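You operate a simulated robot arm through the tools that you are given. There is no shell and no other tool. Be economical: measure what you need, move in short steps, check, and stop when the job is done.

You are at the controls of a simulated two-armed robot. One attempt, no reset.

JOB
Free the green winch latch, ease that winch till the stem pointer reads 0 and latch it again.
Fine: latch the other winch first.
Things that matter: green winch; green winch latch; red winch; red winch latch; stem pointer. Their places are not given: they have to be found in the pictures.

Only the result counts: the job must be done as asked and must still hold three seconds after the hand-in. Knocking over, shifting, dropping, spilling or breaking anything else fails it.

ROBOT AND FRAMES
Two 7-joint arms with two-finger parallel grippers on one trunk that stands fixed in place. Base frame: the origin is at the foot of the trunk, x ahead of it, y to its left, z up. Readings come in m, degrees, newtons and seconds.
The left shoulder is at [0.06, 0.189, 1.228], the right one opposite. With the tool pointing down near the work surface each hand reaches from about 0.1 to 0.62 m from the base axis, measured 20 degrees to its own side. Payload 3.43 kg a hand.
Tool frame (each hand has its own): the origin (TCP) lies between the finger pads and is the grasp point; the fingertips stand 0.03 m ahead of it; z points along the fingers, y is the line along which they close. Largest opening 0.094 m; finger width 0.028, thickness 0.01; the body of the gripper, 0.05 by 0.096 m, starts 0.055 m behind the TCP.
Orientation is told as [roll, pitch, yaw] about the base's x, y, z axes, in that order, counted from this pose: with the fingers straight down and closing along the base's y, the tool's x points along the base's -x, its y along +y and its z along -z.

CONTROLS
- The arms move only by the tool step_arm. It takes "left_rows", "right_rows" or both (then of equal length, played together; a hand with none holds still); each is a list of rows, each a list of 7 numbers: the shift along the tool's x, y, z in m, then the turn, a rotation vector about the tool's x, y, z in degrees, then the finger opening in m, from 0 to 0.094. In form: [[x, y, z, ax, ay, az, claw], ...]. A call has 1 to 10 rows; each row is the pose to reach, as a shift and turn from the pose commanded when the call began, along the tool's axes at that moment. Rows are played at 5 a second. More than 0.05 m and 8.6 degrees between two rows, or a gripper value outside its range, and nothing of the call is played. A pose out of reach is approached as far as the arm can. The call stops where the force on the tool passes 40 N (or 10 N more than at its start, if that is more) or the arm is blocked; 0.2 s more then pass. The fingers move at their own pace (about 0.153 m/s each) and stop on an object; they squeeze with about 33 N. The grip force told is the motor's: it shows also when the fingers shut on nothing. Time passes only in rows, and 0.2 s behind the last, so rows that repeat a pose let the fingers close. The reply holds the time, the measured pose of the TCP, the force on the tool along the base axes, the opening and the grip force, in the units named above and with some noise, with the torque about the TCP (base axes, N m) and any sound that the robot's microphone picked up, and new pictures: "pictures" is both (left out), scene, wrist or none (wrist: the cameras of the hands that moved).
- Cameras (640 x 400 px; columns grow to the right, rows downward): "scene" is now at [0.0019, -0.0155, 1.7713]; the picture's right is [-0.14, -0.99, 0.00], its down [-0.83, 0.12, -0.55] and it looks along [0.54, -0.08, -0.84] (base axes); focal length 318 px, centre (320, 200). "left" rides on the left gripper at [0.076, -0.014, -0.103] in its tool frame; the picture's right is [0.18, 0.98, 0.00], its down [-0.75, 0.14, -0.64] and it looks along [-0.63, 0.12, 0.77] (tool axes); focal length 243 px, centre (320, 200). "right" rides on the right gripper at [0.076, 0.014, -0.103] in its tool frame; the picture's right is [-0.18, 0.98, 0.00], its down [-0.75, -0.14, -0.64] and it looks along [-0.63, -0.12, 0.77] (tool axes); focal length 243 px, centre (320, 200).
- raise_lower(by): slides the trunk up (or, below 0, down) by that many m; the arms and the scene camera ride with it, the base frame stays. It gives what a move gives, with no picture.
- aim_head(pan, tilt): turns the head with the scene camera to pan (to the left, within 86 degrees either way) and tilt (down, from -29 to 69), counted from straight ahead of the robot. It gives what a move gives, and a new picture of the scene camera.
- probe_pixels(camera, pixels): for up to 12 pixels [column, row] of the newest picture of that camera ("zoom" is the newest enlarged one), the place [x, y, z] in the base frame of the surface seen there, good to about 0.002 m, but the place of the scene camera against the robot may be out by one fixed shift of up to 0.012 m in any direction. No time passes.
- enlarge(camera, box): a new picture of the part [left, top, right, bottom] of that camera's present view, enlarged. No time passes.
- sign_off(): hands the job in; it is judged then, once.

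Work in short steps. Measure before you move; look again where a grasp or a placing could have gone wrong, and mend it. You have 80 turns and 200 pictures in all, those below and enlarged ones among them. Open the grippers and draw the arms clear of the work before you hand the job in, unless the task says otherwise; then end with one line.

The tools are called after ">>>" as a command line: name --argument value ..., lists and objects as JSON in quotes. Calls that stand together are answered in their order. step_arm: Moves the arms, as the interface text tells. Its arguments: {"type":"object","properties":{"left_rows":{"type":"array"},"right_rows":{"type":"array"},"pictures":{"type":"string","enum":["both","scene","wrist","none"]}},"required":[]} The other tools are called the same way: raise_lower (by) slides the trunk up or down; aim_head (pan, tilt) turns the head that bears the scene camera; probe_pixels (camera, pixels) gives the place of the surface under pixels of a picture; enlarge (camera, box) takes an enlarged picture of a part of a camera's view; sign_off () hands the job in.

At the start:

```text
time: 0.0
left_tcp_pos: [0.4935, 0.1877, 1.1147]
left_tcp_rot: [0.0, 0.1, 0.0]
left_force: [-0.7, 0.0, -0.2]
left_wrist_torque: [0.0, 0.0, -0.04]
left_finger_gap: 0.0939
left_gripper_force: 0.0
right_tcp_pos: [0.3625, -0.1981, 1.1775]
right_tcp_rot: [0.0, 0.1, 0.0]
right_force: [-0.2, 0.8, 0.4]
right_wrist_torque: [0.0, 0.0, 0.01]
right_finger_gap: 0.0939
right_gripper_force: 0.1
trunk travel left (down, up): [-0.9, 0.09]
head pan, tilt: [-8.0, 56.8]
```

scene: 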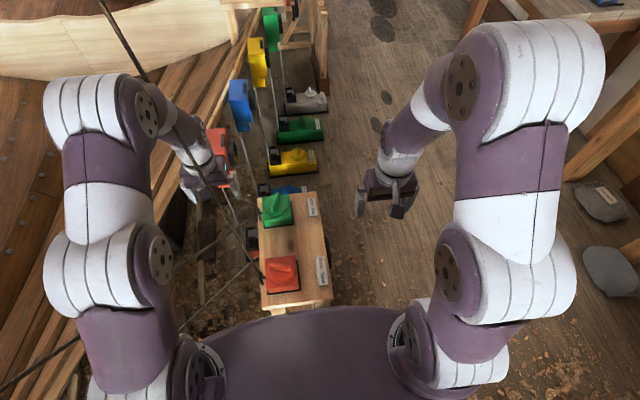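
right: 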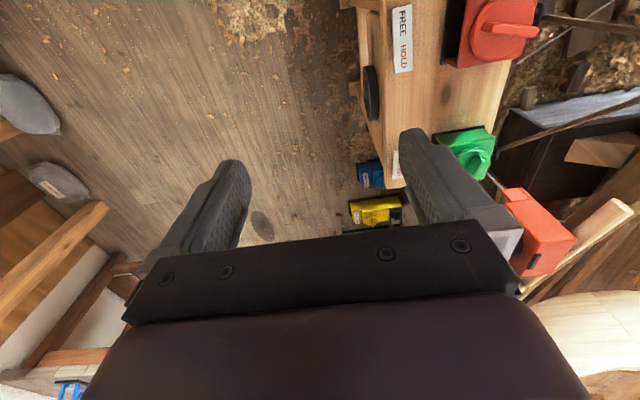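
left: 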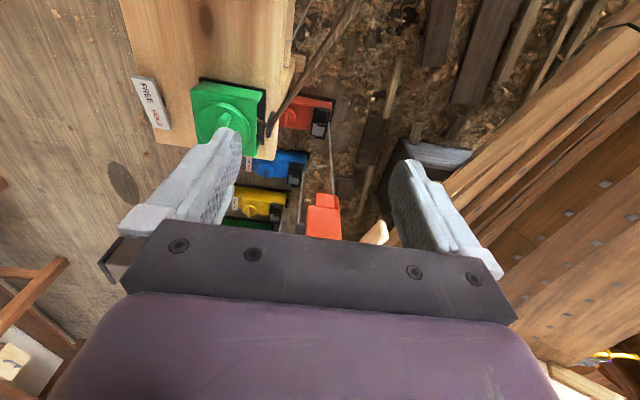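

The scene shows a wooden bench with a green block near (277,209) and a red one near (282,274), with labels. I enlarge these.

>>> enlarge --camera "scene" --box '[230, 170, 350, 320]'

>>> enlarge --camera "scene" --box '[180, 0, 380, 200]'

>>> enlarge --camera "right" --box '[340, 0, 600, 260]'

>>> enlarge --camera "left" --box '[110, 0, 390, 250]'

```text
2.67 times, centred on (290, 245) of scene
```

zoom: 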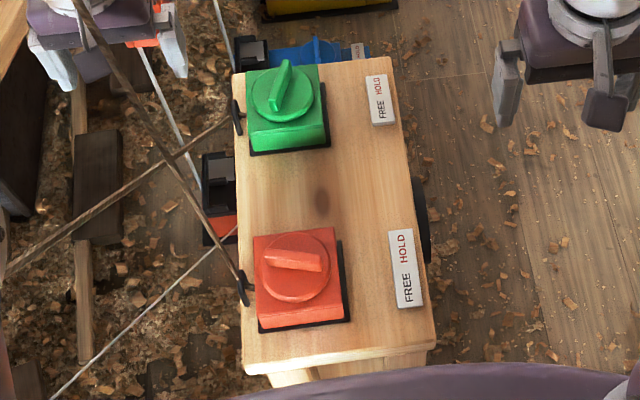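

```text
2.00 times, centred on (280, 100) of scene
```

zoom: 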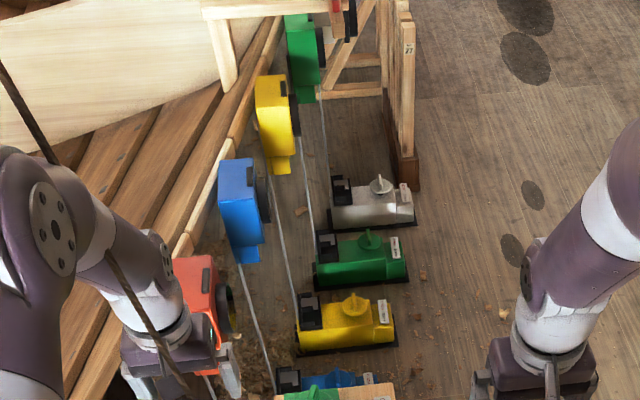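

```text
1.54 times, centred on (470, 130) of right
```

zoom: 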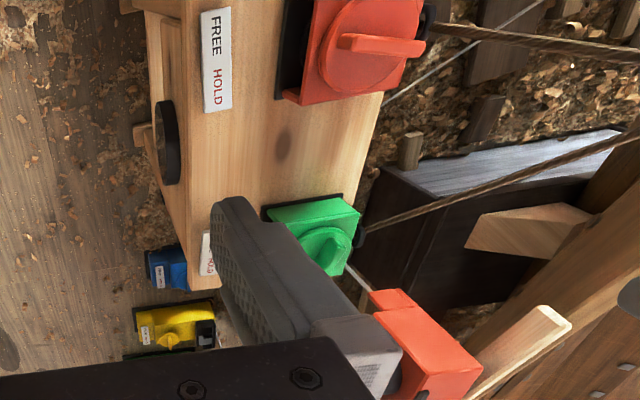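

```text
1.60 times, centred on (250, 125) of left
```

zoom: 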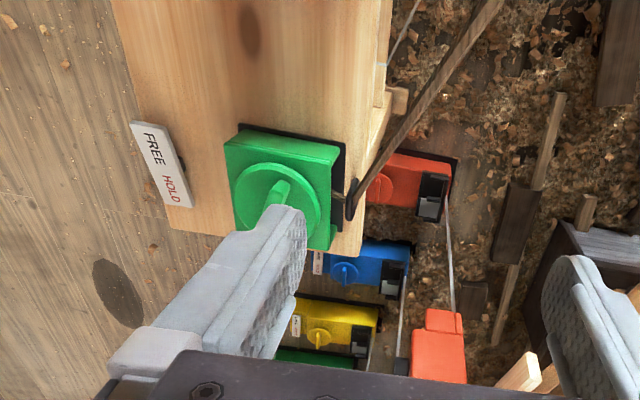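

I need to find the stem pointer and the wider layout, so I look ahead and to the left.

>>> aim_head --pan 10 --tilt 25

>>> aim_head --pan 50 --tilt 40

>>> aim_head --pan -50 --tilt 35

>>> aim_head --pan 20 --tilt 66

```text
time: 1.0
left_tcp_pos: [0.4929, 0.1882, 1.1149]
left_tcp_rot: [0.0, 0.0, 0.0]
left_force: [0.7, -0.4, -0.2]
left_wrist_torque: [0.0, 0.01, 0.04]
left_finger_gap: 0.0939
left_gripper_force: 0.1
right_tcp_pos: [0.3616, -0.1979, 1.1788]
right_tcp_rot: [0.1, 0.0, 0.0]
right_force: [1.1, -0.2, 0.0]
right_wrist_torque: [-0.05, -0.02, -0.02]
right_finger_gap: 0.0941
right_gripper_force: 0.0
trunk travel left (down, up): [-0.9, 0.09]
head pan, tilt: [10.0, 25.0]
```

scene: 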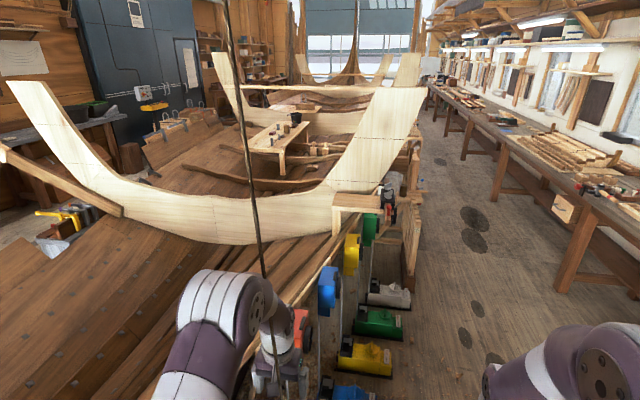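

```text
time: 2.0
left_tcp_pos: [0.4939, 0.1884, 1.1149]
left_tcp_rot: [0.0, 0.0, 0.1]
left_force: [0.8, -0.2, 0.5]
left_wrist_torque: [0.0, 0.01, 0.03]
left_finger_gap: 0.0939
left_gripper_force: 0.1
right_tcp_pos: [0.3615, -0.1985, 1.1775]
right_tcp_rot: [0.0, 0.0, 0.0]
right_force: [0.9, -0.7, -0.8]
right_wrist_torque: [-0.01, -0.02, -0.02]
right_finger_gap: 0.0937
right_gripper_force: 0.0
trunk travel left (down, up): [-0.9, 0.09]
head pan, tilt: [50.0, 40.0]
```

scene: 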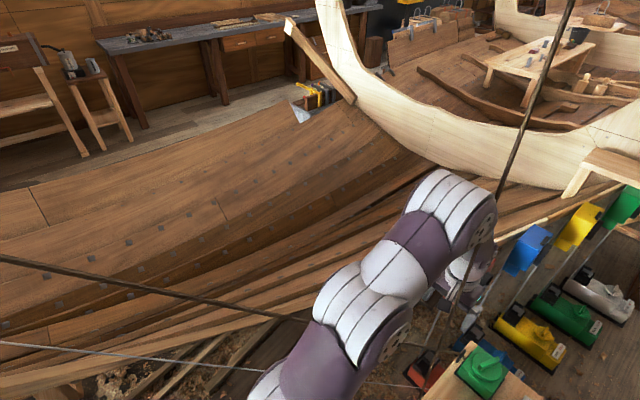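

```text
time: 3.8
left_tcp_pos: [0.4933, 0.1878, 1.1146]
left_tcp_rot: [0.1, 0.0, 0.0]
left_force: [-0.4, 0.0, 0.5]
left_wrist_torque: [0.0, -0.02, 0.01]
left_finger_gap: 0.0938
left_gripper_force: 0.1
right_tcp_pos: [0.3625, -0.199, 1.178]
right_tcp_rot: [0.0, -0.1, 0.0]
right_force: [-0.4, 0.2, -0.1]
right_wrist_torque: [0.03, 0.0, 0.0]
right_finger_gap: 0.0942
right_gripper_force: 0.1
trunk travel left (down, up): [-0.9, 0.09]
head pan, tilt: [-50.0, 35.0]
```

scene: 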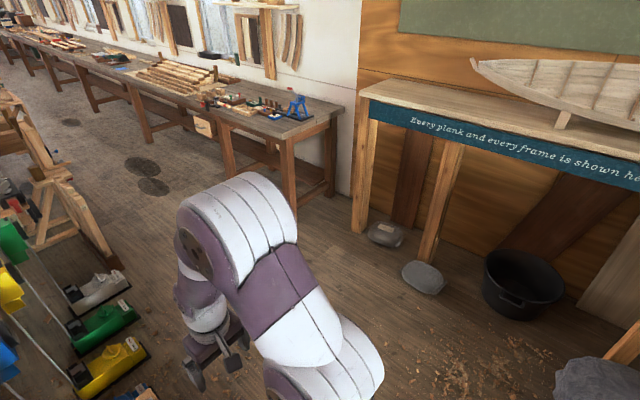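

```text
time: 5.2
left_tcp_pos: [0.4931, 0.1884, 1.1147]
left_tcp_rot: [0.0, 0.0, 0.0]
left_force: [0.9, 1.1, 0.0]
left_wrist_torque: [-0.02, 0.0, -0.01]
left_finger_gap: 0.0938
left_gripper_force: 0.1
right_tcp_pos: [0.3623, -0.1984, 1.1782]
right_tcp_rot: [0.0, -0.1, 0.1]
right_force: [-0.2, -1.0, -0.4]
right_wrist_torque: [-0.01, -0.01, 0.01]
right_finger_gap: 0.0941
right_gripper_force: 0.1
trunk travel left (down, up): [-0.9, 0.09]
head pan, tilt: [20.0, 66.0]
```

scene: 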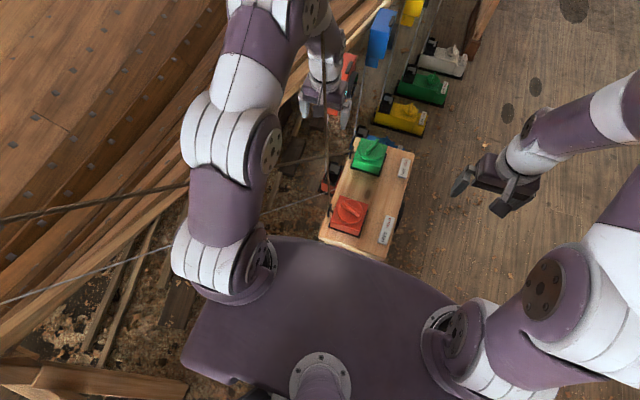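

Look up along the rope for the stem pointer, and probe bench features.

>>> aim_head --pan 15 --tilt -15

>>> aim_head --pan 84 --tilt 20

>>> aim_head --pan 10 --tilt 62

>>> enlarge --camera "scene" --box '[280, 120, 440, 270]'

```text
time: 6.8
left_tcp_pos: [0.4929, 0.188, 1.1136]
left_tcp_rot: [0.0, -0.1, 0.0]
left_force: [0.3, 0.5, -0.3]
left_wrist_torque: [0.01, 0.03, 0.0]
left_finger_gap: 0.0944
left_gripper_force: 0.1
right_tcp_pos: [0.3617, -0.1991, 1.1777]
right_tcp_rot: [0.0, 0.0, 0.0]
right_force: [0.2, 1.6, -0.5]
right_wrist_torque: [0.04, -0.01, 0.0]
right_finger_gap: 0.0938
right_gripper_force: 0.1
trunk travel left (down, up): [-0.9, 0.09]
head pan, tilt: [15.0, -15.0]
```

scene: 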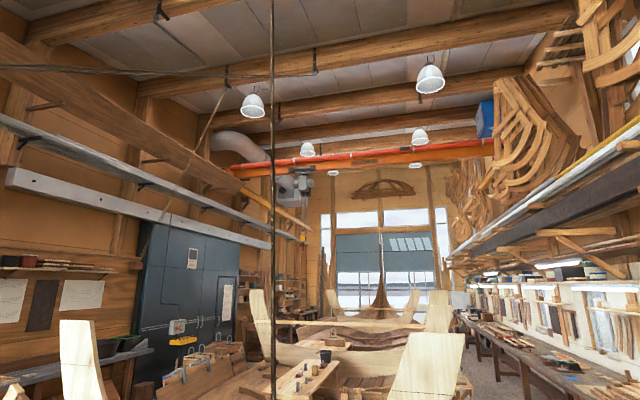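

```text
time: 8.2
left_tcp_pos: [0.4931, 0.1886, 1.1146]
left_tcp_rot: [0.0, 0.0, 0.0]
left_force: [0.4, -0.2, -0.5]
left_wrist_torque: [0.01, -0.01, 0.03]
left_finger_gap: 0.0941
left_gripper_force: 0.1
right_tcp_pos: [0.362, -0.1986, 1.1789]
right_tcp_rot: [0.0, 0.0, 0.0]
right_force: [-0.2, 0.6, 0.5]
right_wrist_torque: [-0.02, 0.03, -0.01]
right_finger_gap: 0.094
right_gripper_force: 0.0
trunk travel left (down, up): [-0.9, 0.09]
head pan, tilt: [84.0, 20.0]
```

scene: 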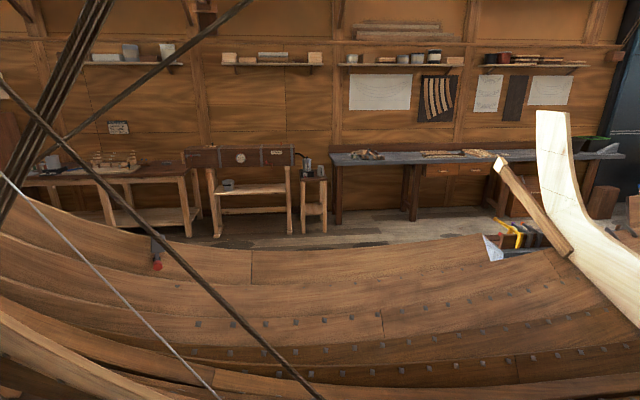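

```text
time: 9.6
left_tcp_pos: [0.492, 0.1883, 1.1139]
left_tcp_rot: [0.0, 0.0, 0.0]
left_force: [0.0, 0.8, 0.1]
left_wrist_torque: [-0.01, -0.02, -0.04]
left_finger_gap: 0.0942
left_gripper_force: 0.1
right_tcp_pos: [0.3611, -0.1976, 1.1783]
right_tcp_rot: [0.0, -0.1, 0.1]
right_force: [0.0, 0.5, -0.1]
right_wrist_torque: [0.0, 0.0, 0.02]
right_finger_gap: 0.0941
right_gripper_force: 0.0
trunk travel left (down, up): [-0.9, 0.09]
head pan, tilt: [10.0, 62.0]
```

scene: 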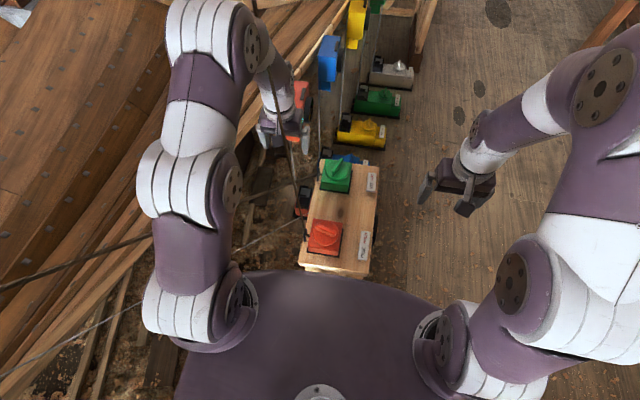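

```text
2.67 times, centred on (360, 195) of scene
```

zoom: 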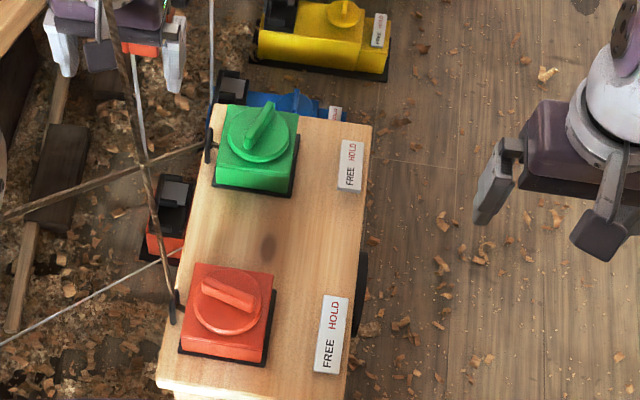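

At pan 84 there were a grey object with a red tip near (157,255) and a post at upper left; I look closer there.

>>> aim_head --pan 86 --tilt 10

>>> enlarge --camera "scene" --box '[0, 120, 260, 360]'

>>> enlarge --camera "scene" --box '[0, 0, 260, 160]'

```text
time: 11.1
left_tcp_pos: [0.4929, 0.1876, 1.115]
left_tcp_rot: [0.0, -0.1, -0.1]
left_force: [0.9, 0.1, 0.1]
left_wrist_torque: [0.01, 0.03, 0.0]
left_finger_gap: 0.0938
left_gripper_force: 0.0
right_tcp_pos: [0.3618, -0.1988, 1.1776]
right_tcp_rot: [0.0, 0.0, -0.1]
right_force: [-0.1, -0.1, 0.1]
right_wrist_torque: [-0.05, 0.01, 0.0]
right_finger_gap: 0.0942
right_gripper_force: 0.1
trunk travel left (down, up): [-0.9, 0.09]
head pan, tilt: [85.9, 10.0]
```

scene: 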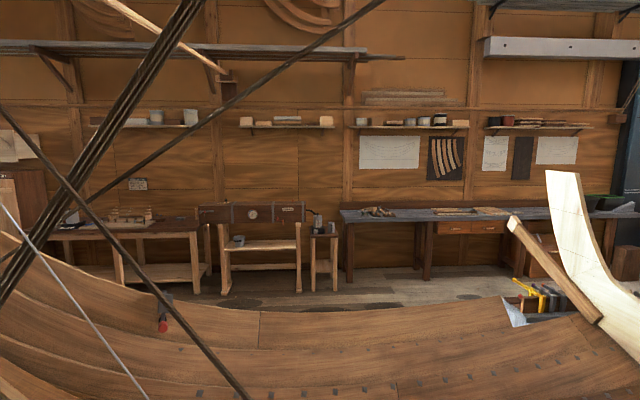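

```text
1.67 times, centred on (130, 240) of scene
```

zoom: 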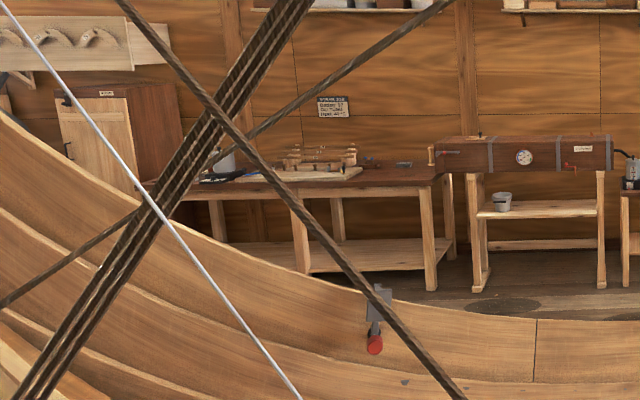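

```text
2.46 times, centred on (130, 80) of scene
```

zoom: 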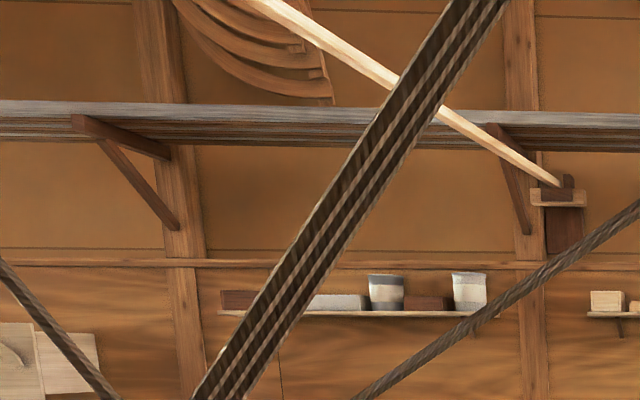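

Look to the far right and further down on the left for the stem and pointer.

>>> aim_head --pan -86 --tilt 25

>>> aim_head --pan 86 --tilt 50

>>> aim_head --pan 86 --tilt -25

```text
time: 13.7
left_tcp_pos: [0.4927, 0.1883, 1.1149]
left_tcp_rot: [0.0, 0.1, -0.1]
left_force: [1.4, 0.5, -0.9]
left_wrist_torque: [0.0, -0.02, -0.02]
left_finger_gap: 0.0942
left_gripper_force: 0.1
right_tcp_pos: [0.3615, -0.1992, 1.1773]
right_tcp_rot: [0.0, 0.1, -0.1]
right_force: [-0.1, 0.2, 0.2]
right_wrist_torque: [-0.01, 0.01, -0.03]
right_finger_gap: 0.0939
right_gripper_force: 0.0
trunk travel left (down, up): [-0.9, 0.09]
head pan, tilt: [-85.9, 25.0]
```

scene: 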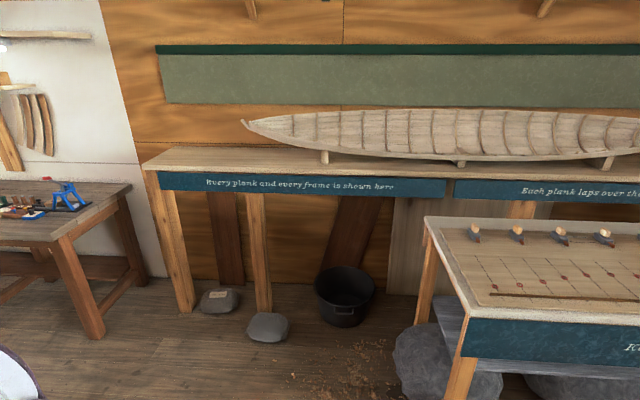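

```text
time: 16.3
left_tcp_pos: [0.4921, 0.1894, 1.1139]
left_tcp_rot: [-0.1, 0.0, -0.1]
left_force: [0.1, -0.8, -0.2]
left_wrist_torque: [-0.01, -0.02, -0.01]
left_finger_gap: 0.094
left_gripper_force: 0.0
right_tcp_pos: [0.3611, -0.199, 1.1776]
right_tcp_rot: [-0.1, 0.0, 0.0]
right_force: [0.5, 0.0, 0.4]
right_wrist_torque: [0.04, 0.0, -0.05]
right_finger_gap: 0.0942
right_gripper_force: 0.2
trunk travel left (down, up): [-0.9, 0.09]
head pan, tilt: [85.9, 50.0]
```

scene: 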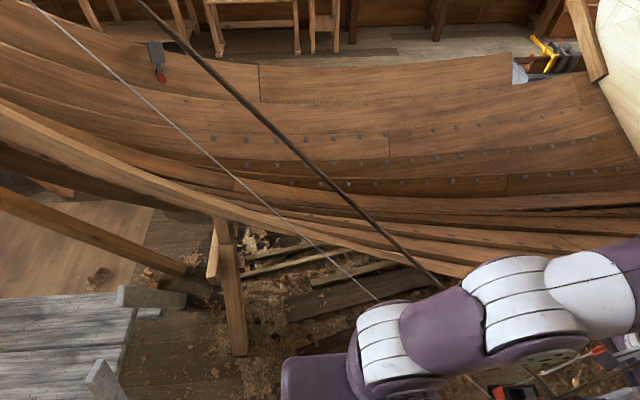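

```text
time: 17.8
left_tcp_pos: [0.4927, 0.1886, 1.1145]
left_tcp_rot: [0.0, 0.0, 0.0]
left_force: [0.2, -0.9, 0.4]
left_wrist_torque: [0.04, 0.0, -0.03]
left_finger_gap: 0.0937
left_gripper_force: 0.1
right_tcp_pos: [0.3611, -0.1981, 1.1778]
right_tcp_rot: [0.0, 0.1, -0.1]
right_force: [0.6, 0.1, 0.9]
right_wrist_torque: [0.03, -0.02, 0.01]
right_finger_gap: 0.094
right_gripper_force: 0.0
trunk travel left (down, up): [-0.9, 0.09]
head pan, tilt: [85.9, -25.0]
```

scene: 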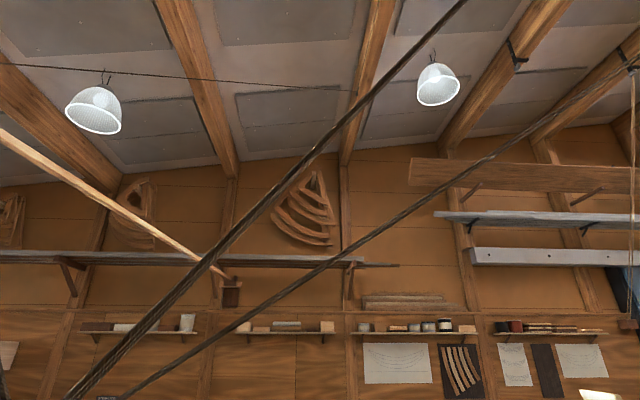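

The post near (388,195) in the pan-10/tilt-25 view had something red/black; I look there, enlarged.

>>> aim_head --pan 0 --tilt 35

>>> enlarge --camera "scene" --box '[260, 80, 420, 200]'

>>> enlarge --camera "scene" --box '[240, 180, 400, 400]'

```text
time: 19.4
left_tcp_pos: [0.4926, 0.1878, 1.1144]
left_tcp_rot: [-0.1, 0.0, 0.0]
left_force: [0.6, 0.3, 0.1]
left_wrist_torque: [-0.01, 0.0, -0.02]
left_finger_gap: 0.094
left_gripper_force: 0.0
right_tcp_pos: [0.3619, -0.2, 1.1759]
right_tcp_rot: [0.0, 0.0, 0.0]
right_force: [0.0, -0.9, 0.0]
right_wrist_torque: [0.0, 0.0, 0.01]
right_finger_gap: 0.094
right_gripper_force: 0.1
trunk travel left (down, up): [-0.9, 0.09]
head pan, tilt: [0.0, 35.0]
```

scene: 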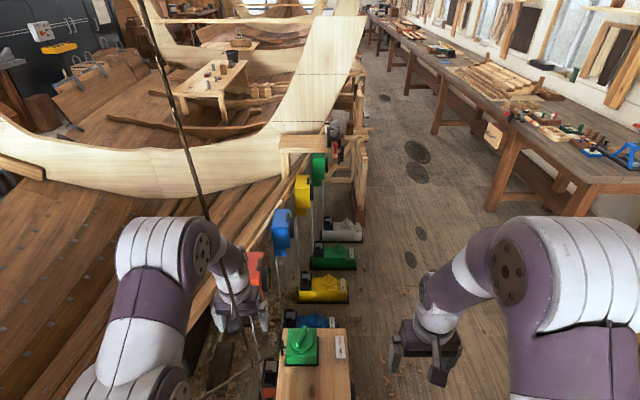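

```text
3.33 times, centred on (340, 140) of scene
```

zoom: 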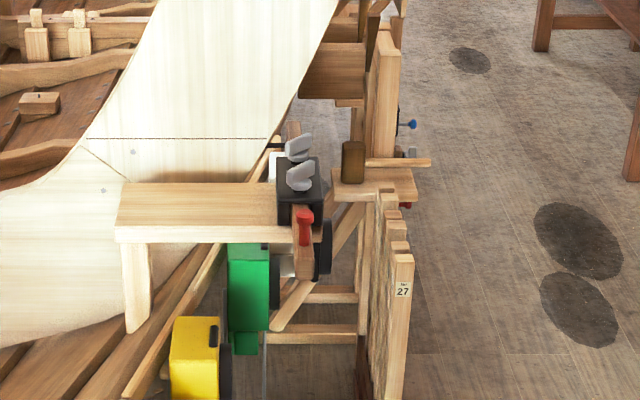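

```text
1.82 times, centred on (320, 290) of scene
```

zoom: 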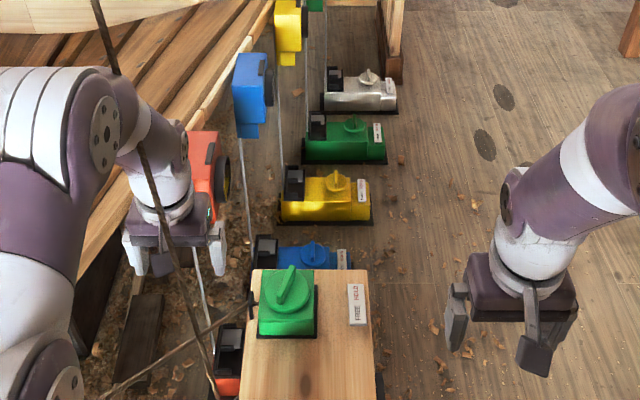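

Aim back at the bench and probe key points: table corners, knobs, labels, rope ends.

>>> aim_head --pan 5 --tilt 66

>>> enlarge --camera "scene" --box '[240, 130, 400, 260]'

```text
time: 20.3
left_tcp_pos: [0.4924, 0.1885, 1.1153]
left_tcp_rot: [0.1, 0.0, -0.1]
left_force: [0.9, -0.3, 0.3]
left_wrist_torque: [0.03, -0.04, -0.01]
left_finger_gap: 0.094
left_gripper_force: 0.1
right_tcp_pos: [0.3608, -0.1982, 1.1785]
right_tcp_rot: [0.0, -0.1, 0.0]
right_force: [0.0, -0.2, -0.5]
right_wrist_torque: [0.02, -0.03, -0.01]
right_finger_gap: 0.0942
right_gripper_force: 0.1
trunk travel left (down, up): [-0.9, 0.09]
head pan, tilt: [5.0, 66.0]
```

scene: 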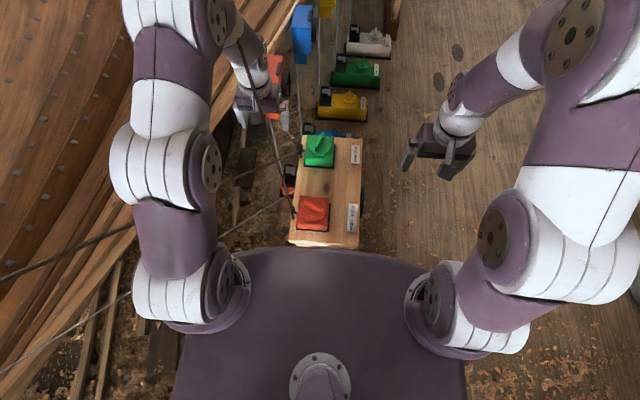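

```text
3.08 times, centred on (320, 195) of scene
```

zoom: 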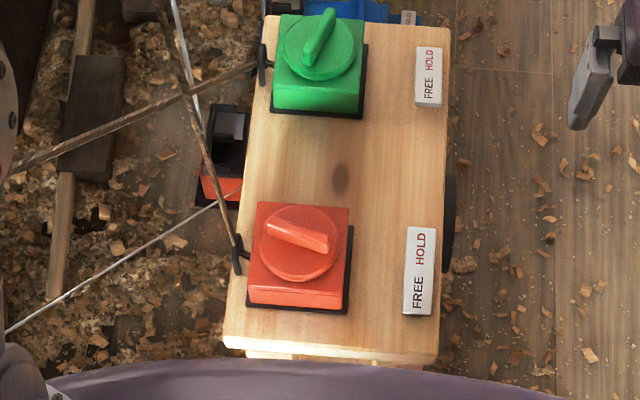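

>>> probe_pixels --camera "zoom" --pixels '[[318, 40], [330, 15], [305, 62], [320, 98], [298, 235], [268, 225], [328, 248], [300, 295], [420, 270], [428, 75], [345, 180], [448, 220]]'

>>> probe_pixels --camera "zoom" --pixels '[[260, 65], [240, 255], [215, 190], [188, 100], [110, 115], [130, 265], [190, 90], [240, 345], [435, 350], [230, 125], [225, 190], [350, 290]]'

```text
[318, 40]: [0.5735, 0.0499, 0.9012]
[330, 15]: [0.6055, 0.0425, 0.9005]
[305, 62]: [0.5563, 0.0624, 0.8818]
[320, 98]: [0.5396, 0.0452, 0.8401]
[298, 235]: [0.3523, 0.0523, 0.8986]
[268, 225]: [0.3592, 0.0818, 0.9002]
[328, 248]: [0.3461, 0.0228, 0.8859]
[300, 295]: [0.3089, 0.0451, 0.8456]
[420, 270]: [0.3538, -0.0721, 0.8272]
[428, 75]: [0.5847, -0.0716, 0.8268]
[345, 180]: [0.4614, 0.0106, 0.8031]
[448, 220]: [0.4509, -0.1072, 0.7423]
```

```text
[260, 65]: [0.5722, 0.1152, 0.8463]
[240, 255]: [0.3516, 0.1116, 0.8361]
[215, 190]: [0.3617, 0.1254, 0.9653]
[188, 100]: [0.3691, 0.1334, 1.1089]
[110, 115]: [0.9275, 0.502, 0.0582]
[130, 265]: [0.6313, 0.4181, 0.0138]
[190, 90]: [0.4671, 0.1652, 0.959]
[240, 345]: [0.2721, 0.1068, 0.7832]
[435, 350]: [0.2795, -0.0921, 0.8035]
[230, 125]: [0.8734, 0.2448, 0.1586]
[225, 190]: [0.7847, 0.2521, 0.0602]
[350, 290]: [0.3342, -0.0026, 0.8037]
```

Check whether the FREE/HOLD plates are tilted like rockers, and probe knob geometry.

>>> probe_pixels --camera "zoom" --pixels '[[414, 308], [417, 290], [421, 250], [423, 232], [425, 100], [427, 88], [431, 62], [432, 52], [407, 312], [436, 235], [410, 230], [418, 102]]'

>>> enlarge --camera "scene" --box '[335, 130, 375, 160]'

>>> enlarge --camera "right" --box '[340, 0, 440, 70]'

>>> enlarge --camera "left" --box '[110, 60, 290, 170]'

```text
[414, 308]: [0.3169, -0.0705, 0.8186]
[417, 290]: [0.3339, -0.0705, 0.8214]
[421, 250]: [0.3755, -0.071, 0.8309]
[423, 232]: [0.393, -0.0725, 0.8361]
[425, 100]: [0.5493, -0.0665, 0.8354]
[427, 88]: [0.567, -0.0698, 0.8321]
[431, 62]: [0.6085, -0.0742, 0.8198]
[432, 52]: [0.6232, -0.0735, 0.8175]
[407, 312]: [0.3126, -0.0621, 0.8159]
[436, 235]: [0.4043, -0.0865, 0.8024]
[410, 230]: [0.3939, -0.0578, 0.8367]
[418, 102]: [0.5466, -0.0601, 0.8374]
```

```text
13.33 times, centred on (355, 145) of scene
```

zoom: 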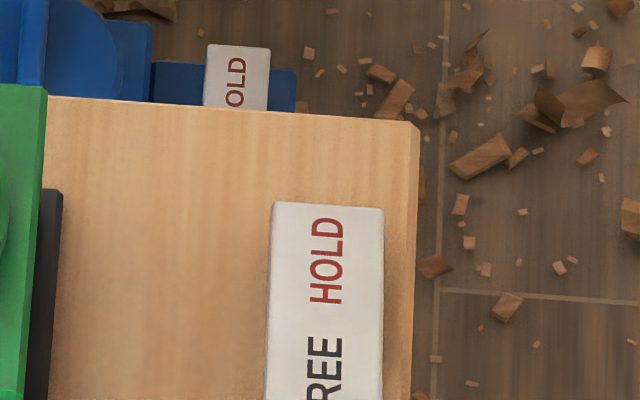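

```text
5.71 times, centred on (390, 35) of right
```

zoom: 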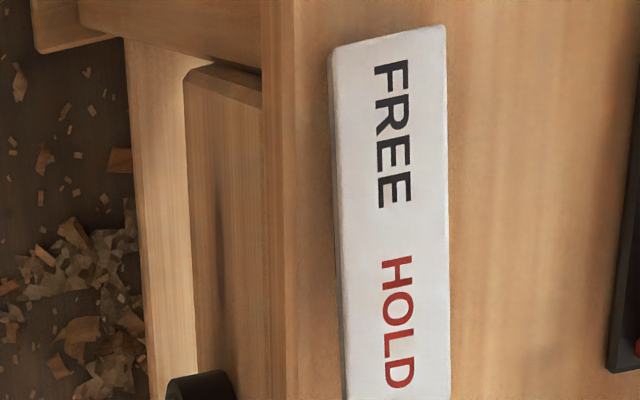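

```text
3.56 times, centred on (200, 115) of left
```

zoom: 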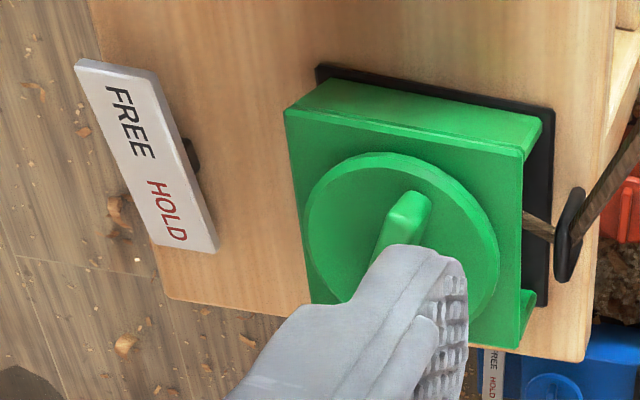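

Rockers: red has its HOLD end raised (free), green has its HOLD end down (held). Now I trace the ropes to the stem on the left.

>>> aim_head --pan 86 --tilt 18

>>> enlarge --camera "scene" --box '[0, 0, 320, 200]'

>>> enlarge --camera "scene" --box '[0, 200, 320, 400]'

>>> probe_pixels --camera "scene" --pixels '[[100, 100], [60, 150], [20, 100], [100, 170], [180, 270], [60, 220], [200, 100], [300, 10], [158, 250], [158, 272], [20, 190], [5, 215]]'

```text
time: 21.9
left_tcp_pos: [0.4936, 0.1875, 1.115]
left_tcp_rot: [0.0, -0.1, 0.1]
left_force: [-0.3, -0.1, 0.3]
left_wrist_torque: [0.01, 0.0, 0.02]
left_finger_gap: 0.0938
left_gripper_force: 0.0
right_tcp_pos: [0.3609, -0.2002, 1.1787]
right_tcp_rot: [0.0, 0.0, 0.0]
right_force: [0.1, 0.1, 0.6]
right_wrist_torque: [0.02, 0.0, 0.0]
right_finger_gap: 0.094
right_gripper_force: 0.1
trunk travel left (down, up): [-0.9, 0.09]
head pan, tilt: [85.9, 18.0]
```

scene: 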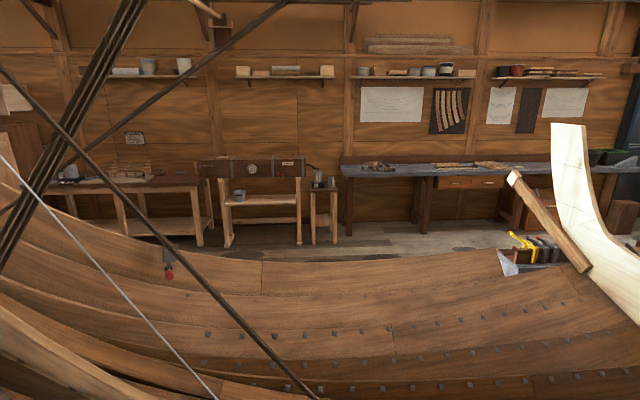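

```text
2.00 times, centred on (160, 100) of scene
```

zoom: 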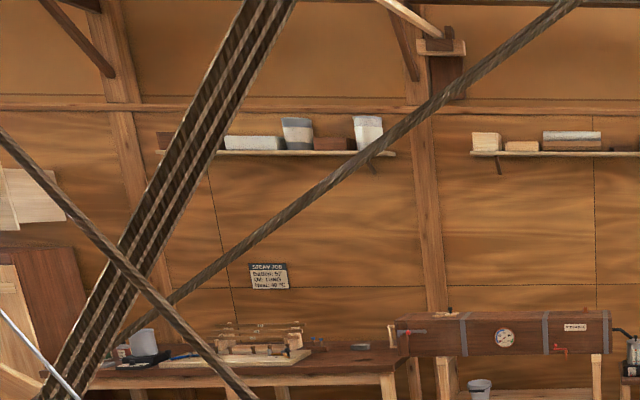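

```text
2.00 times, centred on (160, 300) of scene
```

zoom: 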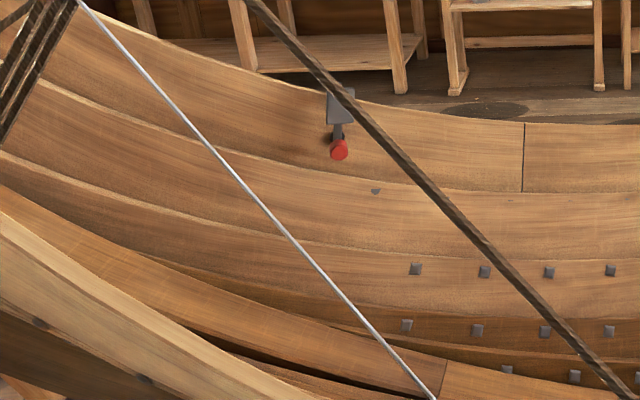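

```text
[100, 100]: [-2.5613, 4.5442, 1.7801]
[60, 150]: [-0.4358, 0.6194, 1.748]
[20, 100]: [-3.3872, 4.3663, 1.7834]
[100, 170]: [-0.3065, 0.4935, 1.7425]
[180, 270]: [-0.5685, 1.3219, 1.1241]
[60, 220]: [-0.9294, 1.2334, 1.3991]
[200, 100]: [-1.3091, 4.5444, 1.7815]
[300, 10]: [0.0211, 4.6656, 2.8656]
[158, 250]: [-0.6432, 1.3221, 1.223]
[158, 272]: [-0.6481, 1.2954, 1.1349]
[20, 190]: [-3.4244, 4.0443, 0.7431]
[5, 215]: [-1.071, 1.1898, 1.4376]
```

The stem must be behind-left, beyond the head's range, so I'll look with the left wrist camera. First I trace the ropes so the arm clears them.

>>> aim_head --pan 50 --tilt 50

>>> enlarge --camera "scene" --box '[0, 100, 640, 400]'

```text
time: 22.9
left_tcp_pos: [0.4913, 0.1874, 1.1162]
left_tcp_rot: [0.1, 0.0, 0.0]
left_force: [-0.1, 0.0, -0.9]
left_wrist_torque: [0.0, -0.03, -0.03]
left_finger_gap: 0.094
left_gripper_force: 0.2
right_tcp_pos: [0.3624, -0.1995, 1.1789]
right_tcp_rot: [0.0, 0.0, 0.0]
right_force: [-0.1, 0.0, -0.5]
right_wrist_torque: [-0.02, -0.01, 0.02]
right_finger_gap: 0.0941
right_gripper_force: 0.1
trunk travel left (down, up): [-0.9, 0.09]
head pan, tilt: [50.0, 50.0]
```

scene: 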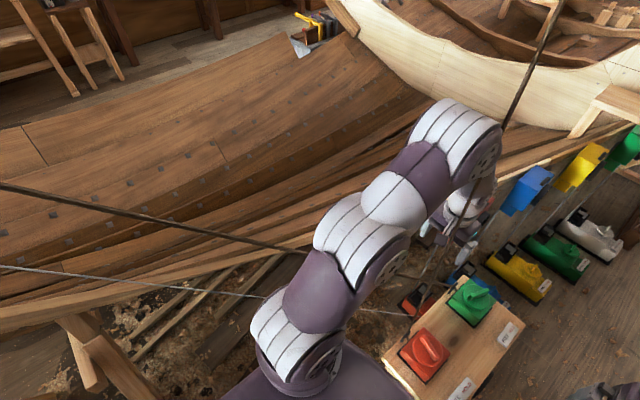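

```text
1.00 times, centred on (320, 250) of scene (not enlarged: the box is as wide or as high as the picture)
```

zoom: 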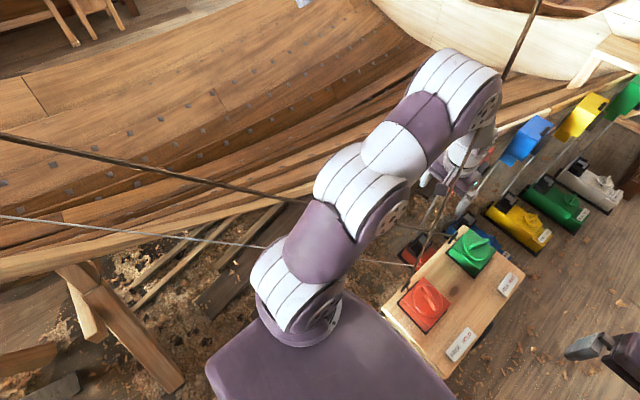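

>>> probe_pixels --camera "scene" --pixels '[[230, 237], [232, 238], [150, 217], [152, 219], [50, 195], [290, 250], [529, 65], [540, 40], [513, 112], [437, 243], [425, 270], [480, 190]]'

>>> probe_pixels --camera "scene" --pixels '[[465, 120], [410, 170], [370, 200], [330, 240], [320, 280], [280, 330], [455, 210], [528, 64], [53, 196], [56, 197], [100, 206], [103, 207]]'

```text
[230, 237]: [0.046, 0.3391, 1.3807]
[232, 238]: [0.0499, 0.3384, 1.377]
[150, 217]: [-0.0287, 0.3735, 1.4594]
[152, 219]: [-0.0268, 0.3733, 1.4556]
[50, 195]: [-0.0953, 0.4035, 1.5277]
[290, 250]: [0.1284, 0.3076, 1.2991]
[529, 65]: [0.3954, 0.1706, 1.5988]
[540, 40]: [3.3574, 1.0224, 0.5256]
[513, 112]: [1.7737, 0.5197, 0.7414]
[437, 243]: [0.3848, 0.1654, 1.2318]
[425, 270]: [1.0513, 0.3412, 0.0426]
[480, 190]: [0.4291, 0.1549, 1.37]
```

```text
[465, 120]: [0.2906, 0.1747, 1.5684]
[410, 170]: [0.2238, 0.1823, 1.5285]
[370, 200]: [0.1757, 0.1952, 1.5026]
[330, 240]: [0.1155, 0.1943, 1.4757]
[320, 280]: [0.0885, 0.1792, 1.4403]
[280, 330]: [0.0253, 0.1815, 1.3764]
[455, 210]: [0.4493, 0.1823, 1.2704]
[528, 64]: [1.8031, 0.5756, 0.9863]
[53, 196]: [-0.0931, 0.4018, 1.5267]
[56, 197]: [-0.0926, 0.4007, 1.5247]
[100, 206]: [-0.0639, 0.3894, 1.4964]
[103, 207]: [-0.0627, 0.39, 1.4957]
```

The green rope runs from the winch up and back-left through [0.05,0.34,1.38] to [-0.10,0.40,1.53]. I raise the left hand above it and yaw left, to look behind-left with its camera.

>>> step_arm --left_rows '[[0, 0, -0.033, 0, 0, -8.5, 0.0], [0.0, 0.01, -0.066, 0, 0, -17, 0.0], [0.01, 0.03, -0.1, 0, 0, -25.5, 0.0], [0.02, 0.045, -0.13, 0, 0, -34, 0.0], [0.035, 0.06, -0.16, 0, 0, -42.5, 0.0], [0.05, 0.08, -0.19, 0, 0, -51, 0.0], [0.06, 0.1, -0.22, 0, 0, -59.5, 0.0], [0.07, 0.12, -0.24, 0, 0, -68, 0.0], [0.08, 0.14, -0.26, 0, 0, -76.5, 0.0], [0.09, 0.15, -0.27, 0, 0, -85, 0.0]]'

```text
time: 25.1
left_tcp_pos: [0.3814, 0.3304, 1.3019]
left_tcp_rot: [-0.7, -0.4, 85.0]
left_force: [-0.6, -0.5, 0.1]
left_wrist_torque: [0.0, 0.0, 0.02]
left_finger_gap: 0.0
left_gripper_force: 33.0
left hand out of reach, approached as far as the arm can: row 5, 6, 7, 8, 9, 10
right_tcp_pos: [0.361, -0.1988, 1.1781]
right_tcp_rot: [0.0, 0.0, 0.0]
right_force: [-0.3, 0.3, 0.3]
right_wrist_torque: [0.02, 0.0, 0.03]
right_finger_gap: 0.0939
right_gripper_force: 0.0
trunk travel left (down, up): [-0.9, 0.09]
head pan, tilt: [50.0, 50.0]
```

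scene: 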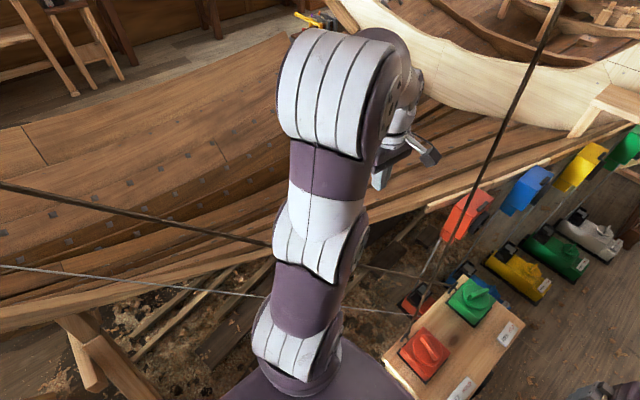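
left: 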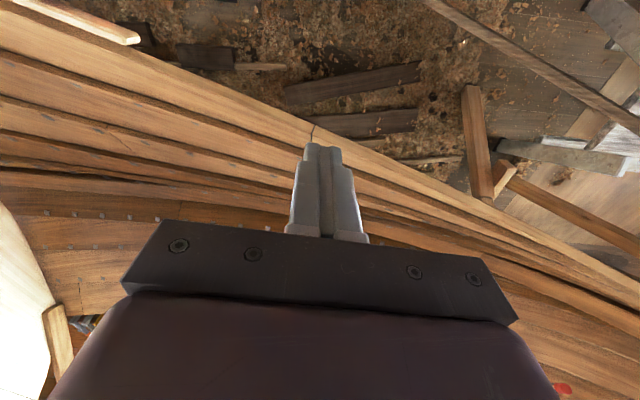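

The camera image shows the hull and ground at left; I need to tilt the fingers up toward the left/back. Tilt about tool y, with some further yaw.

>>> step_arm --left_rows '[[0, 0, 0.0, 0, -8, 0, 0.0], [0, 0, 0, 0, -16, 0, 0.0], [0, 0, 0, 0, -24, 0, 0.0], [0, 0, 0, 0, -32, 0, 0.0], [0, 0, 0, 0, -40, 0, 0.0], [0, 0, 0, 0, -48, 0, 0.0], [0, 0, 0, 0, -56, 0, 0.0], [0, 0, 0, 0, -64, 0, 0.0], [0, 0, 0, 0, -72, 0, 0.0]]'

```text
time: 27.1
left_tcp_pos: [0.3782, 0.3739, 1.2568]
left_tcp_rot: [-1.4, -55.6, 84.9]
left_force: [1.1, -0.1, 0.0]
left_wrist_torque: [0.01, 0.02, 0.03]
left_finger_gap: 0.0
left_gripper_force: 33.2
left hand out of reach, approached as far as the arm can: row 6, 7, 8, 9
right_tcp_pos: [0.3625, -0.1976, 1.1781]
right_tcp_rot: [-0.1, 0.1, 0.0]
right_force: [1.3, 0.4, 0.1]
right_wrist_torque: [0.0, -0.02, 0.01]
right_finger_gap: 0.0941
right_gripper_force: 0.2
trunk travel left (down, up): [-0.9, 0.09]
head pan, tilt: [50.0, 50.0]
```

scene: 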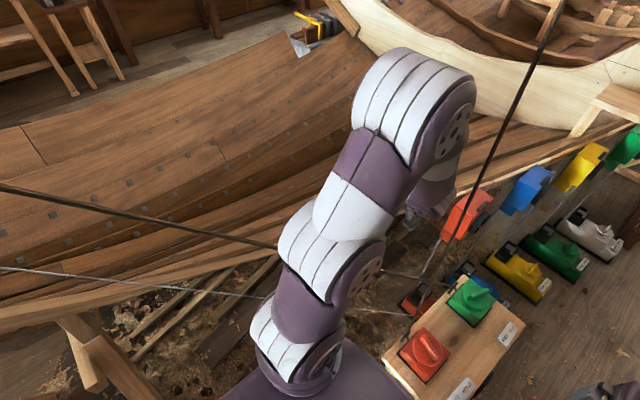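
left: 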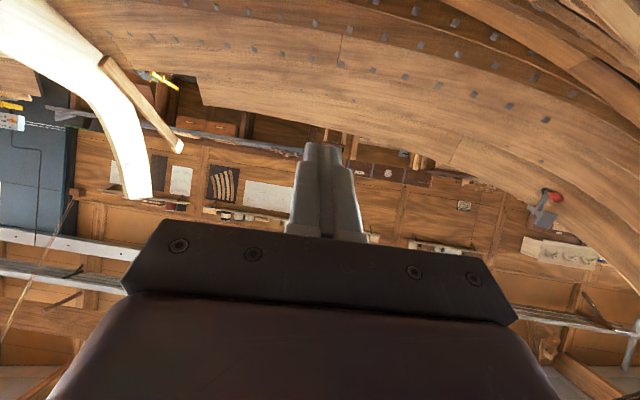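

The view works (upside down): hull plank with red-tipped grey clamp at (545,205). I yaw another 43° toward the back.

>>> step_arm --left_rows '[[0, 0, 0, -6.9, 0, -4.7, 0.0], [0, 0, 0, -13.8, 0, -9.4, 0.0], [0, 0, 0, -20.7, 0, -14.1, 0.0], [0, 0, 0, -27.6, 0, -18.8, 0.0], [0, 0, 0, -34.5, 0, -23.5, 0.0]]' --pictures "wrist"

>>> enlarge --camera "left" --box '[320, 0, 640, 200]'

```text
time: 28.3
left_tcp_pos: [0.2816, 0.4167, 1.1609]
left_tcp_rot: [-3.0, -50.7, 126.5]
left_force: [-0.1, -1.2, -0.4]
left_wrist_torque: [-0.01, 0.02, -0.01]
left_finger_gap: 0.0
left_gripper_force: 33.0
left hand out of reach, approached as far as the arm can: row 1, 2, 3, 4, 5
right_tcp_pos: [0.3596, -0.1983, 1.1783]
right_tcp_rot: [0.0, -0.1, -0.1]
right_force: [-0.6, 0.9, -0.1]
right_wrist_torque: [-0.02, -0.05, 0.01]
right_finger_gap: 0.094
right_gripper_force: 0.1
trunk travel left (down, up): [-0.9, 0.09]
head pan, tilt: [50.0, 50.0]
```

left: 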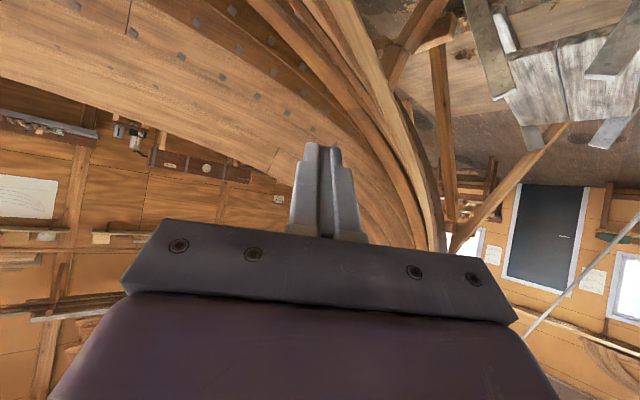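

```text
2.00 times, centred on (480, 100) of left
```

zoom: 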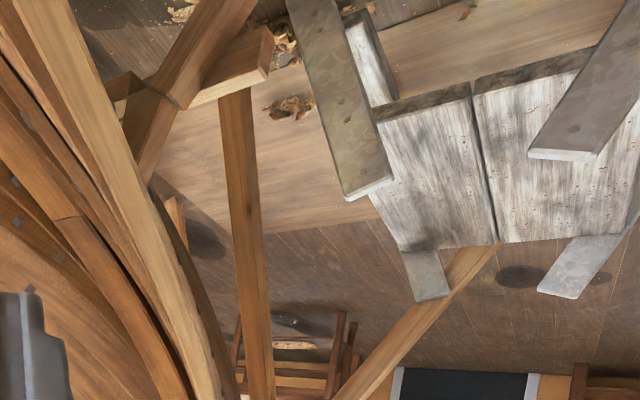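

The stem lies behind the gripper body in the view; I tilt the fingers up more.

>>> step_arm --left_rows '[[0, 0, 0, 0, -8, 0, 0.0], [0, 0, 0, 0, -16, 0, 0.0], [0, 0, 0, 0, -24, 0, 0.0], [0, 0, 0, 0, -32, 0, 0.0], [0, 0, 0, 0, -40, 0, 0.0]]' --pictures "wrist"

>>> enlarge --camera "left" --box '[300, 0, 640, 250]'

```text
time: 29.5
left_tcp_pos: [0.2692, 0.4205, 1.1515]
left_tcp_rot: [-1.8, -52.5, 125.3]
left_force: [-0.9, 0.4, 0.4]
left_wrist_torque: [-0.03, 0.0, 0.0]
left_finger_gap: 0.0
left_gripper_force: 32.8
left hand out of reach, approached as far as the arm can: row 1, 2, 3, 4, 5
right_tcp_pos: [0.3608, -0.1987, 1.178]
right_tcp_rot: [0.0, 0.0, 0.0]
right_force: [-0.7, -0.6, -0.1]
right_wrist_torque: [0.0, -0.03, 0.03]
right_finger_gap: 0.0939
right_gripper_force: 0.1
trunk travel left (down, up): [-0.9, 0.09]
head pan, tilt: [50.0, 50.0]
```

left: 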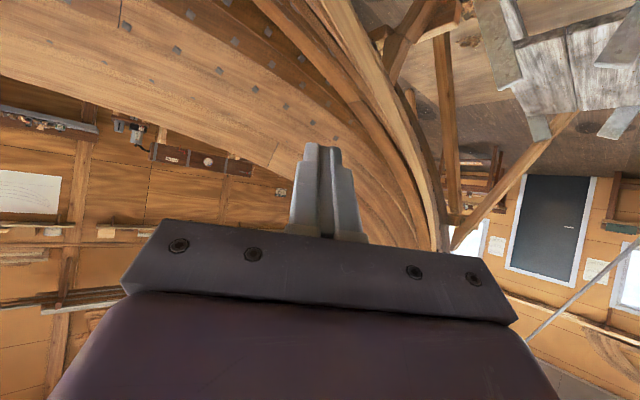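

```text
1.60 times, centred on (470, 125) of left
```

zoom: 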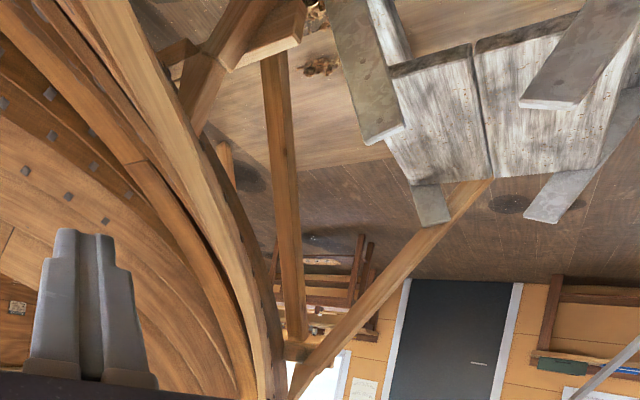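

Joint limits stop further tilt; instead I yaw back ~20° so the stem appears at the far right of the picture, past the gripper body.

>>> step_arm --left_rows '[[0, 0, 0, 5.3, 0, 4.1, 0.0], [0, 0, 0, 10.6, 0, 8.2, 0.0], [0, 0, 0, 15.9, 0, 12.3, 0.0]]' --pictures "wrist"

>>> enlarge --camera "left" --box '[440, 100, 640, 400]'

```text
time: 30.3
left_tcp_pos: [0.2692, 0.4199, 1.1497]
left_tcp_rot: [-1.6, -53.0, 104.9]
left_force: [0.2, -1.1, 0.0]
left_wrist_torque: [0.0, -0.01, 0.0]
left_finger_gap: 0.0002
left_gripper_force: 32.7
left hand out of reach, approached as far as the arm can: row 1
right_tcp_pos: [0.361, -0.1991, 1.178]
right_tcp_rot: [0.0, 0.0, 0.0]
right_force: [0.4, -0.3, -0.9]
right_wrist_torque: [-0.01, 0.01, -0.02]
right_finger_gap: 0.0937
right_gripper_force: 0.0
trunk travel left (down, up): [-0.9, 0.09]
head pan, tilt: [50.0, 50.0]
```

left: 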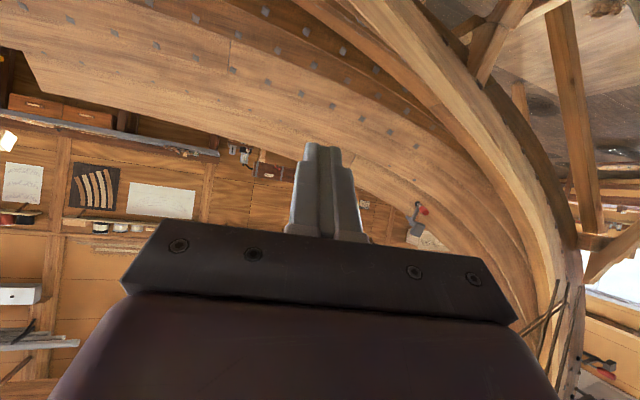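

```text
1.33 times, centred on (540, 250) of left
```

zoom: 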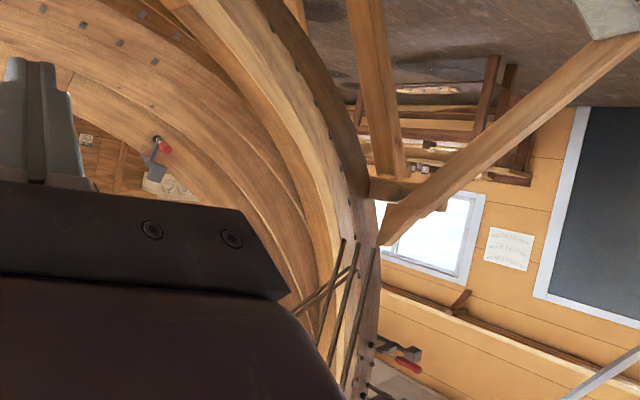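

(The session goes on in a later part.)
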